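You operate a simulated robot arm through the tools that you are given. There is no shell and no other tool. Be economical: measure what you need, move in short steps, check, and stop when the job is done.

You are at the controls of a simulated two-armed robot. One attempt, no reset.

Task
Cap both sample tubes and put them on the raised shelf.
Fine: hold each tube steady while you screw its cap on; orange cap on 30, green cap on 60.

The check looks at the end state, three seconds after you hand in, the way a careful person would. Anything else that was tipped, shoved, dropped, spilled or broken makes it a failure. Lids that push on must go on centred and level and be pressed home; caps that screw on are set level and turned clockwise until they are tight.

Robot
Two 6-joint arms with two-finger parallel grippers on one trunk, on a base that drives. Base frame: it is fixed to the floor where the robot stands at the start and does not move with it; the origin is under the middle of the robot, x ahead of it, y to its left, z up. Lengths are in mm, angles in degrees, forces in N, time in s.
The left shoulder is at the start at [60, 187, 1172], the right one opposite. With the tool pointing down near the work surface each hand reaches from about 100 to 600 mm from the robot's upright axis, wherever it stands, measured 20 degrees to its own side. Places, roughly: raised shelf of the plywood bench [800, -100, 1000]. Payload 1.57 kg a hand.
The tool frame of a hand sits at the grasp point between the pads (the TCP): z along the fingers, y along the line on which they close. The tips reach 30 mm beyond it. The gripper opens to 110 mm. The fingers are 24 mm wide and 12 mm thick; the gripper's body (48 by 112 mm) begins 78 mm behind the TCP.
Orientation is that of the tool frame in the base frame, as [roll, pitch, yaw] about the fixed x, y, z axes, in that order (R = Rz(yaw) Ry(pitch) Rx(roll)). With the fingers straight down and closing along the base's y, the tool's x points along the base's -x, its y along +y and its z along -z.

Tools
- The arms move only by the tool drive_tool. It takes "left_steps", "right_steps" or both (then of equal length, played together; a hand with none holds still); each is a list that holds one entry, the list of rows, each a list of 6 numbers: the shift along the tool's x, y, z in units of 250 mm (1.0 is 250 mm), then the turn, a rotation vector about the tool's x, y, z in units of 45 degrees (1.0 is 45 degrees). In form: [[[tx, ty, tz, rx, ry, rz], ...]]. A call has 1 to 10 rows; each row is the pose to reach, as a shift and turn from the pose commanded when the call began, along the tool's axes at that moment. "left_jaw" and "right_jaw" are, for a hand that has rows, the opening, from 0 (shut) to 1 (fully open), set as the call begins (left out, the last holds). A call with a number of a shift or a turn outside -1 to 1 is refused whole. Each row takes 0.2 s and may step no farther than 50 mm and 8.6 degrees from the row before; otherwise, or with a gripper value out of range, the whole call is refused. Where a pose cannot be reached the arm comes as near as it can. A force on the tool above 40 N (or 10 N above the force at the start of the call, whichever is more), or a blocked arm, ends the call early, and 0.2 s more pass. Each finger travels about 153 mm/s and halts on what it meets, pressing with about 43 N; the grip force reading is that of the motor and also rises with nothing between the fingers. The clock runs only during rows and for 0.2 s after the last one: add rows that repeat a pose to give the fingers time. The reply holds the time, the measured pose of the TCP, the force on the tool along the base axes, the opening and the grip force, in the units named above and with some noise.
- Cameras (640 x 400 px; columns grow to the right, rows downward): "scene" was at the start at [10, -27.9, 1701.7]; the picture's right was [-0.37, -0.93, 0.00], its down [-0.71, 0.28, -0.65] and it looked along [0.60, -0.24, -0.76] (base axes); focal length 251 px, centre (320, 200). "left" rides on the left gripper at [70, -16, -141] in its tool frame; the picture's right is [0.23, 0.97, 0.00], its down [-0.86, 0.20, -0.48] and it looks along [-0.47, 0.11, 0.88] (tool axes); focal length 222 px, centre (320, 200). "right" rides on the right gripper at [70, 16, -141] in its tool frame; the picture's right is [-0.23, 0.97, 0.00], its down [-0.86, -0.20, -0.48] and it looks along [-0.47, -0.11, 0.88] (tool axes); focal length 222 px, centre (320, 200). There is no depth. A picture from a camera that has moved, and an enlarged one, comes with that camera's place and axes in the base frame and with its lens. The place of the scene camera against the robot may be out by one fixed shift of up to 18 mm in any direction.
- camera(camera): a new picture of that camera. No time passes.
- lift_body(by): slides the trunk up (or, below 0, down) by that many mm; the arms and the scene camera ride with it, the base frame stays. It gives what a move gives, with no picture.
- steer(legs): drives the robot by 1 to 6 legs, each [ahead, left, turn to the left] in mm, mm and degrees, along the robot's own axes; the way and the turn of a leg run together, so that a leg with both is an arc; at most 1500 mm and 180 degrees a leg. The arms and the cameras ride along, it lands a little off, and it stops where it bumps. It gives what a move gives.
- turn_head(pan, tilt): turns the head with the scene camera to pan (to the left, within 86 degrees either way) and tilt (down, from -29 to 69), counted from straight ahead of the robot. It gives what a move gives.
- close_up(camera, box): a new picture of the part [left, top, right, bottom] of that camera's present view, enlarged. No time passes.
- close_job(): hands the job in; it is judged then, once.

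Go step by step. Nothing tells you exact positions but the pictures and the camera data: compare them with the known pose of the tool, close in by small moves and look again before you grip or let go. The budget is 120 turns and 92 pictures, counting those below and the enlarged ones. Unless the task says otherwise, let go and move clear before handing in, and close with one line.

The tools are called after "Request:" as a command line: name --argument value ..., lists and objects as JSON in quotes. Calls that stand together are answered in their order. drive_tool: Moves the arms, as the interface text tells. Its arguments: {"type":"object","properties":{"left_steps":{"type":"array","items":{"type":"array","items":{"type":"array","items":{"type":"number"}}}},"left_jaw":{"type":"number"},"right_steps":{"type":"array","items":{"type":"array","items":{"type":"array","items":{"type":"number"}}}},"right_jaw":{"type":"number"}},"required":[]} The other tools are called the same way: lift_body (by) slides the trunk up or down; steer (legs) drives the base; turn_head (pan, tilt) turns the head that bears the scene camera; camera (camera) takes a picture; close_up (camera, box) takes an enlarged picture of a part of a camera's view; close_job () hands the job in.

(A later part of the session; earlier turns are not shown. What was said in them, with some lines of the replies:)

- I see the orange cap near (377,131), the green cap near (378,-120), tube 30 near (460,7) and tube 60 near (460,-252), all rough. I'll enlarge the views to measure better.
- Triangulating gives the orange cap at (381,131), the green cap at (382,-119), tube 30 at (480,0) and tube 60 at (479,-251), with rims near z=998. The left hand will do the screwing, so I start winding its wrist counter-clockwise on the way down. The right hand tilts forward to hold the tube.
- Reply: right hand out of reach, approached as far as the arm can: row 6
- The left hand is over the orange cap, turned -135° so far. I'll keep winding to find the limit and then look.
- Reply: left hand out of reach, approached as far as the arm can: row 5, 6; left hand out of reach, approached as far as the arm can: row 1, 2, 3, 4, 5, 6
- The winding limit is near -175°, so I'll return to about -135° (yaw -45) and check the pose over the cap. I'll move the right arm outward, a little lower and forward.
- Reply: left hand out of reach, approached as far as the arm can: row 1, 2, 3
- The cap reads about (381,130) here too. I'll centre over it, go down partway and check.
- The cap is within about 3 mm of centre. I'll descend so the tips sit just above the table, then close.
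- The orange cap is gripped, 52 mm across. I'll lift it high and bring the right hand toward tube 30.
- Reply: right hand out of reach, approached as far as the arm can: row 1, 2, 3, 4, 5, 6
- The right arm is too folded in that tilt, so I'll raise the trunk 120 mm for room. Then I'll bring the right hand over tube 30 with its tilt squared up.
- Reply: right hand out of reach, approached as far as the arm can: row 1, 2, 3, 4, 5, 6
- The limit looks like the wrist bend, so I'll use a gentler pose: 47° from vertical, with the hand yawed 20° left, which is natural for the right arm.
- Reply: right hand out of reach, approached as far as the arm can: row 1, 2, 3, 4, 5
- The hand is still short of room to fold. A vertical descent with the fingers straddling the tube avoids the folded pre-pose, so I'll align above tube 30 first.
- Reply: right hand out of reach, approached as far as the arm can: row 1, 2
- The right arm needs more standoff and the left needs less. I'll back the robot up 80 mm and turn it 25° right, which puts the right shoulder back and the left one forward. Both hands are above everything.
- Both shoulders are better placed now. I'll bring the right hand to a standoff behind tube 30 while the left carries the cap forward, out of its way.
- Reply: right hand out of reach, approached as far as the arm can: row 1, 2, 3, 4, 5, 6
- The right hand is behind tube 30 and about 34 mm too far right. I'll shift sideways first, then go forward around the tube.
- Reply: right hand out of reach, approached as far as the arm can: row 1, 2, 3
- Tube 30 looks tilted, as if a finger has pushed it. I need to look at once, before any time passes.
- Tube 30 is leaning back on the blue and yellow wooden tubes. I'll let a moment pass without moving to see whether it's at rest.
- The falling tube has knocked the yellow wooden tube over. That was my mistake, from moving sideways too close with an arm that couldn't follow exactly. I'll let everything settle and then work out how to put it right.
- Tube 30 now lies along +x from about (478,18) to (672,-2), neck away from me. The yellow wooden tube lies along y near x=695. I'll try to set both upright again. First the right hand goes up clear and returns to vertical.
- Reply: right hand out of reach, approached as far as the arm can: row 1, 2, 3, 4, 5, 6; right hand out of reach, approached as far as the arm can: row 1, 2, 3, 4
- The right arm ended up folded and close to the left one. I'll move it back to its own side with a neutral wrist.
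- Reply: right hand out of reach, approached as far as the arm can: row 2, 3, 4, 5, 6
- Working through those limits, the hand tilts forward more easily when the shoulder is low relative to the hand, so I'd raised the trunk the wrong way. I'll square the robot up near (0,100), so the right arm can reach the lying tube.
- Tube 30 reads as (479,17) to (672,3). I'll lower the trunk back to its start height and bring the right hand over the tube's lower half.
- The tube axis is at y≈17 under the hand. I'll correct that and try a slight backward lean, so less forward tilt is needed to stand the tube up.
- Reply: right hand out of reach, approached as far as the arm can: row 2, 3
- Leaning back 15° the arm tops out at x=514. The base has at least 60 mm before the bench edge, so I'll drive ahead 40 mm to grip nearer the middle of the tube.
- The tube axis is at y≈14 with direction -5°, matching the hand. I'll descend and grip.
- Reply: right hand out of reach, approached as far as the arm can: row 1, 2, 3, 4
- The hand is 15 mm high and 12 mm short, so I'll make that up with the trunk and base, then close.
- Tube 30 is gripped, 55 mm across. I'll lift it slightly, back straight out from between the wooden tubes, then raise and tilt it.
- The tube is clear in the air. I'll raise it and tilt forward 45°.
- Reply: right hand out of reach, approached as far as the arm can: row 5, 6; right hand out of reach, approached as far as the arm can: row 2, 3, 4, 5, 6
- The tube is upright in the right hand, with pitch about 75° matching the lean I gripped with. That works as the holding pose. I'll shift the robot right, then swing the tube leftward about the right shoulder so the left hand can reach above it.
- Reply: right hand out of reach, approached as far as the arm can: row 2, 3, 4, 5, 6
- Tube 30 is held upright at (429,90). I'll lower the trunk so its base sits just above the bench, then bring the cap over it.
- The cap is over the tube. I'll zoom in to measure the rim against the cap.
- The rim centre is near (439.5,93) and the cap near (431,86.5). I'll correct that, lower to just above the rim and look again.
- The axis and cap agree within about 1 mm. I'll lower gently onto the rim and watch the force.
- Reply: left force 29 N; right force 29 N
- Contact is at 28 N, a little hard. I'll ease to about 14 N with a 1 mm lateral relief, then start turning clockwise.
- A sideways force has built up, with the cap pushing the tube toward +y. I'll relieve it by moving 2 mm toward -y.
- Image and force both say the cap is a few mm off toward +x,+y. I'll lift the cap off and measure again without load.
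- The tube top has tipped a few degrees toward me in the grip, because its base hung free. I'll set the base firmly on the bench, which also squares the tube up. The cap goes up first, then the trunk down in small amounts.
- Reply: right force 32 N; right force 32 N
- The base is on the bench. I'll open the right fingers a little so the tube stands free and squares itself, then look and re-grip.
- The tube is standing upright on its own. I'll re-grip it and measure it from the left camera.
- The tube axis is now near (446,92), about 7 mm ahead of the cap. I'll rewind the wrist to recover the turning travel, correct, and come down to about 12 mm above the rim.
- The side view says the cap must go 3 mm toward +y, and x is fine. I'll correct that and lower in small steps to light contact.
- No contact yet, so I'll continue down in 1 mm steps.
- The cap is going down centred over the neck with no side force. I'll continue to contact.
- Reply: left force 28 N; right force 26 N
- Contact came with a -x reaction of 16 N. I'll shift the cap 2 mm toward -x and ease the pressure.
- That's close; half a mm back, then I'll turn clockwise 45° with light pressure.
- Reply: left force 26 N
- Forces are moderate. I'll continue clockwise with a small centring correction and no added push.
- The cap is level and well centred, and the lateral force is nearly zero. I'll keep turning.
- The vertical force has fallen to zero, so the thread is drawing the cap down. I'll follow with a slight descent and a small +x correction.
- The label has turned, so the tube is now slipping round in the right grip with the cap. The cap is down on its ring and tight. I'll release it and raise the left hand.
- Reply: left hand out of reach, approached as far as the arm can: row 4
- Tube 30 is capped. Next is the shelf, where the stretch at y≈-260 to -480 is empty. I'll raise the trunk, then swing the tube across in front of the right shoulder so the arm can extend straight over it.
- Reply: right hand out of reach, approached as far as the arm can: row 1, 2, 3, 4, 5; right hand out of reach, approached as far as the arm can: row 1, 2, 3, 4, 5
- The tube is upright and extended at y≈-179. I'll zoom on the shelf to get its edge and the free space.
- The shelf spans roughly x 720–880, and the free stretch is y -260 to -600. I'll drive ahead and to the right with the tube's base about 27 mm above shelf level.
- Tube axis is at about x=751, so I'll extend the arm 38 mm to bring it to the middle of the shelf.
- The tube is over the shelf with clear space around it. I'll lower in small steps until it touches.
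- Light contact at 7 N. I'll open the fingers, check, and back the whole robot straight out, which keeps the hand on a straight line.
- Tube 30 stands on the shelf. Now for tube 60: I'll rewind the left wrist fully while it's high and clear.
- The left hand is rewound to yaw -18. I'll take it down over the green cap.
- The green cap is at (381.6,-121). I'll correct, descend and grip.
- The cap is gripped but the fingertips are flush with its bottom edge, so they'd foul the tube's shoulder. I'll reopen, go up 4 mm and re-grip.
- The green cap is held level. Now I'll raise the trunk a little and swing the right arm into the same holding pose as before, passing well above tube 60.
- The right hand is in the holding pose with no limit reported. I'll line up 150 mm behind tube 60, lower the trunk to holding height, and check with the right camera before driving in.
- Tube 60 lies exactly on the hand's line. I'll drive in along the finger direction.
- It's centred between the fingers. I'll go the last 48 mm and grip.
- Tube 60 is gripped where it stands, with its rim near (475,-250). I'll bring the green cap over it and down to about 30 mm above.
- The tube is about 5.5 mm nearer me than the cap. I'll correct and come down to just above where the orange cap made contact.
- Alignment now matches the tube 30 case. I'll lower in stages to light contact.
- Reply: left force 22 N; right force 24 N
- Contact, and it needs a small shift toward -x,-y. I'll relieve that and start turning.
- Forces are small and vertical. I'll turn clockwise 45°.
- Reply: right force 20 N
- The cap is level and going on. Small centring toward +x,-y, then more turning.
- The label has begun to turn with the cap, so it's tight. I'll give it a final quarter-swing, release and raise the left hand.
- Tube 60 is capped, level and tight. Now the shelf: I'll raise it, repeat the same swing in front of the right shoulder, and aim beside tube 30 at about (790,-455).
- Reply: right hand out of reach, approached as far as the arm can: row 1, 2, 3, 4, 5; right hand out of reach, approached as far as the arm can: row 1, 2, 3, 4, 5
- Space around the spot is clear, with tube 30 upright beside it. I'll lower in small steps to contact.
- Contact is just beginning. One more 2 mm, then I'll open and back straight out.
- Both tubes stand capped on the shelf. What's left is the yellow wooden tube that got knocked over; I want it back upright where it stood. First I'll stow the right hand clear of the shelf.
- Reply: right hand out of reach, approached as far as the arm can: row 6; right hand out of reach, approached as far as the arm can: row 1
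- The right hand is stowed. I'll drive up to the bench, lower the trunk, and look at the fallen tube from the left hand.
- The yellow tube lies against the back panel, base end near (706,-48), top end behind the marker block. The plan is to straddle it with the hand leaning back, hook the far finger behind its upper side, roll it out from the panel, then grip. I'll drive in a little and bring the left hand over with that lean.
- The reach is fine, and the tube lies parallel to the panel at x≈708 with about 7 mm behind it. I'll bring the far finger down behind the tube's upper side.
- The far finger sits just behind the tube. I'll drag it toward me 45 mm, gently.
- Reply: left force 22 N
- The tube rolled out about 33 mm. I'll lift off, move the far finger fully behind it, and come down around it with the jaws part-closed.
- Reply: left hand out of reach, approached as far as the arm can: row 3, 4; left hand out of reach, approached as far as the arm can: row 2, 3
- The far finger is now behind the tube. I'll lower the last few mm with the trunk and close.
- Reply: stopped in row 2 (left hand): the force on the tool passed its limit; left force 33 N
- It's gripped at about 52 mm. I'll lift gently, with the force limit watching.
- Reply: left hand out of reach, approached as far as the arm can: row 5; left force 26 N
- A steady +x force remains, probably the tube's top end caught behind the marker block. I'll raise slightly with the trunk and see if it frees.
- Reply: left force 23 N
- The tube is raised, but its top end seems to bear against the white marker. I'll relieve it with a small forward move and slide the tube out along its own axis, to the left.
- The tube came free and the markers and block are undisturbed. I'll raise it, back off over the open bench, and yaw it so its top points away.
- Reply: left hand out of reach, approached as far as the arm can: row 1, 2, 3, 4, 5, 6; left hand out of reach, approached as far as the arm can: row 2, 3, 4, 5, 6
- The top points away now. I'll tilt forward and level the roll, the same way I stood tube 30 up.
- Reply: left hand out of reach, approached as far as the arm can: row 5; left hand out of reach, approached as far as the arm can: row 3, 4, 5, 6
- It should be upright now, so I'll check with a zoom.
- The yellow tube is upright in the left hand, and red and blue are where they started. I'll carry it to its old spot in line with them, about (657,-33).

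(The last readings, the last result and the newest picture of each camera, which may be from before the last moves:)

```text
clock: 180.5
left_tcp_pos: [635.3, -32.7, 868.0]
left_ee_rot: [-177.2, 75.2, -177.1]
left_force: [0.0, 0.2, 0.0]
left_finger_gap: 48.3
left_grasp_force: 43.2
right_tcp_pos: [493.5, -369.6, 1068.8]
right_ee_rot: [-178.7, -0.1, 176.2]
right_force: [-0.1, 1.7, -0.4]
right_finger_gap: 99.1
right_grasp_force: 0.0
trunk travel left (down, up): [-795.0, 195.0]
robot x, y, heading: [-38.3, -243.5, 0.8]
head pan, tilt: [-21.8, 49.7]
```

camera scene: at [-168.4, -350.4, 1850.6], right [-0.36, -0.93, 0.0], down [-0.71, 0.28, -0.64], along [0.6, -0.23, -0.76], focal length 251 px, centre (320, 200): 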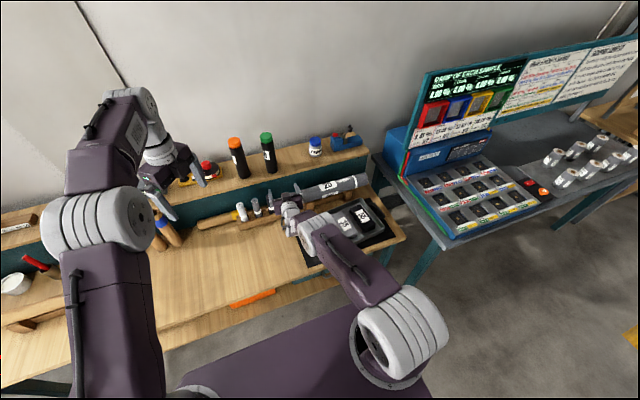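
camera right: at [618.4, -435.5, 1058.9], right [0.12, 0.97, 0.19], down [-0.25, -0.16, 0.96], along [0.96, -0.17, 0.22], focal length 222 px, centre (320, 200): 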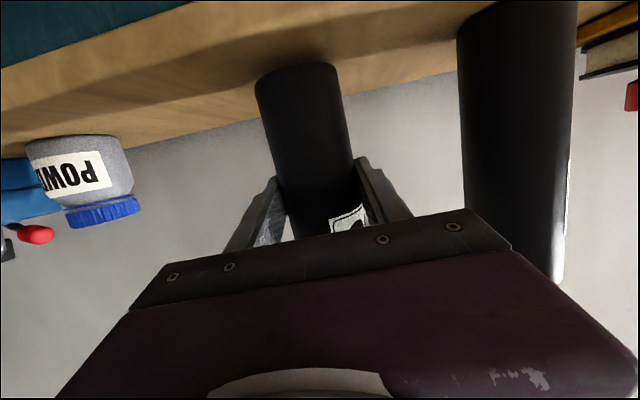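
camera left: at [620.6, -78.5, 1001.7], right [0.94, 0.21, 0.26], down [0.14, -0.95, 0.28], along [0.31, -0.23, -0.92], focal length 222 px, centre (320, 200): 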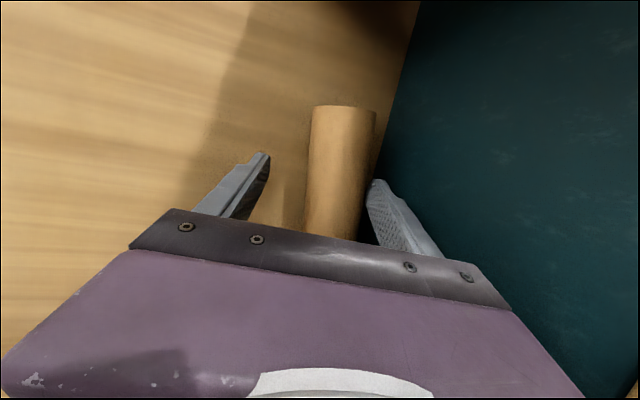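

No contact yet, so I'll continue in small steps.

Request:
lift_body --by -3

Request:
lift_body --by -2

Request:
lift_body --by -2

```text
clock: 181.0
left_tcp_pos: [636.1, -31.9, 866.3]
left_ee_rot: [-177.3, 75.3, -177.1]
left_force: [-1.1, 0.4, 2.9]
left_finger_gap: 47.9
left_grasp_force: 43.3
right_tcp_pos: [493.5, -369.1, 1065.4]
right_ee_rot: [-178.6, -0.1, 176.3]
right_force: [-0.5, 0.5, 0.1]
right_finger_gap: 99.1
right_grasp_force: 0.1
trunk travel left (down, up): [-792.0, 198.0]
robot x, y, heading: [-37.5, -244.6, 0.9]
head pan, tilt: [-21.8, 49.7]
```

```text
clock: 181.5
left_tcp_pos: [635.0, -31.4, 866.3]
left_ee_rot: [-177.2, 75.5, -177.1]
left_force: [0.5, 1.1, 9.8]
left_finger_gap: 48.1
left_grasp_force: 43.4
right_tcp_pos: [491.6, -370.3, 1063.7]
right_ee_rot: [-178.6, 0.0, 176.2]
right_force: [-0.9, 0.9, -0.1]
right_finger_gap: 99.2
right_grasp_force: 0.0
trunk travel left (down, up): [-790.0, 200.0]
robot x, y, heading: [-38.2, -241.4, 0.9]
head pan, tilt: [-21.8, 49.7]
```

```text
clock: 182.1
left_tcp_pos: [635.1, -30.9, 864.7]
left_ee_rot: [-177.3, 75.7, -177.1]
left_force: [0.9, 1.7, 20.7]
left_finger_gap: 48.1
left_grasp_force: 42.9
right_tcp_pos: [490.6, -370.0, 1063.5]
right_ee_rot: [-178.5, -0.1, 176.2]
right_force: [0.3, -0.4, 0.4]
right_finger_gap: 98.8
right_grasp_force: 0.0
trunk travel left (down, up): [-788.0, 202.0]
robot x, y, heading: [-41.3, -244.7, 0.8]
head pan, tilt: [-21.8, 49.7]
```

It's resting firmly. I'll open part way, let it settle, and back straight out.

Request:
drive_tool --left_steps '[[[0, 0, 0, 0, 0, 0], [0, 0, 0, 0, 0, 0], [0, 0, 0, 0, 0, 0], [0, 0, 0, 0, 0, 0]]]' --left_jaw 0.66

Request:
steer --legs '[[-200, 0, 0]]'

Request:
camera --camera "scene"

```text
clock: 183.1
left_tcp_pos: [635.3, -32.4, 860.0]
left_ee_rot: [-177.3, 75.0, -177.1]
left_force: [0.1, 0.2, -0.4]
left_finger_gap: 72.4
left_grasp_force: 0.1
right_tcp_pos: [493.7, -369.6, 1060.8]
right_ee_rot: [-178.8, -0.1, 176.3]
right_force: [-0.2, -0.2, -0.9]
right_finger_gap: 98.9
right_grasp_force: 0.1
trunk travel left (down, up): [-788.0, 202.0]
robot x, y, heading: [-39.9, -241.7, 0.7]
head pan, tilt: [-21.8, 49.7]
```

```text
clock: 184.7
left_tcp_pos: [431.5, -33.0, 860.4]
left_ee_rot: [-177.3, 75.1, -176.8]
left_force: [-0.1, 0.1, 0.0]
left_finger_gap: 72.7
left_grasp_force: 0.1
right_tcp_pos: [290.7, -369.9, 1060.9]
right_ee_rot: [-178.7, -0.1, 176.5]
right_force: [0.5, 0.7, 0.2]
right_finger_gap: 99.0
right_grasp_force: 0.1
trunk travel left (down, up): [-788.0, 202.0]
robot x, y, heading: [-243.5, -247.1, 0.9]
head pan, tilt: [-21.8, 49.7]
```

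```text
1 pictures are left
camera scene: at [-230.2, -273.0, 1689.6], right [-0.35, -0.94, 0.0], down [-0.71, 0.27, -0.65], along [0.6, -0.23, -0.76], focal length 251 px, centre (320, 200)
```

scene: 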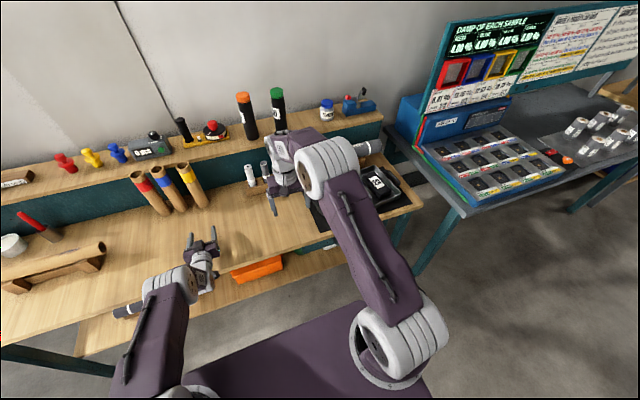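

Everything stands: red, blue and yellow are evenly spaced in line, both capped tubes are on the shelf, and both hands are empty and clear. I'm handing in.

Request:
close_job

```text
The job is handed in.
```

Both tubes are capped tight (orange on 30, green on 60) and standing on the raised shelf. On the way I knocked over tube 30 and the yellow wooden tube; I set the yellow one back upright within about a centimetre of its old spot, judged from the pictures.
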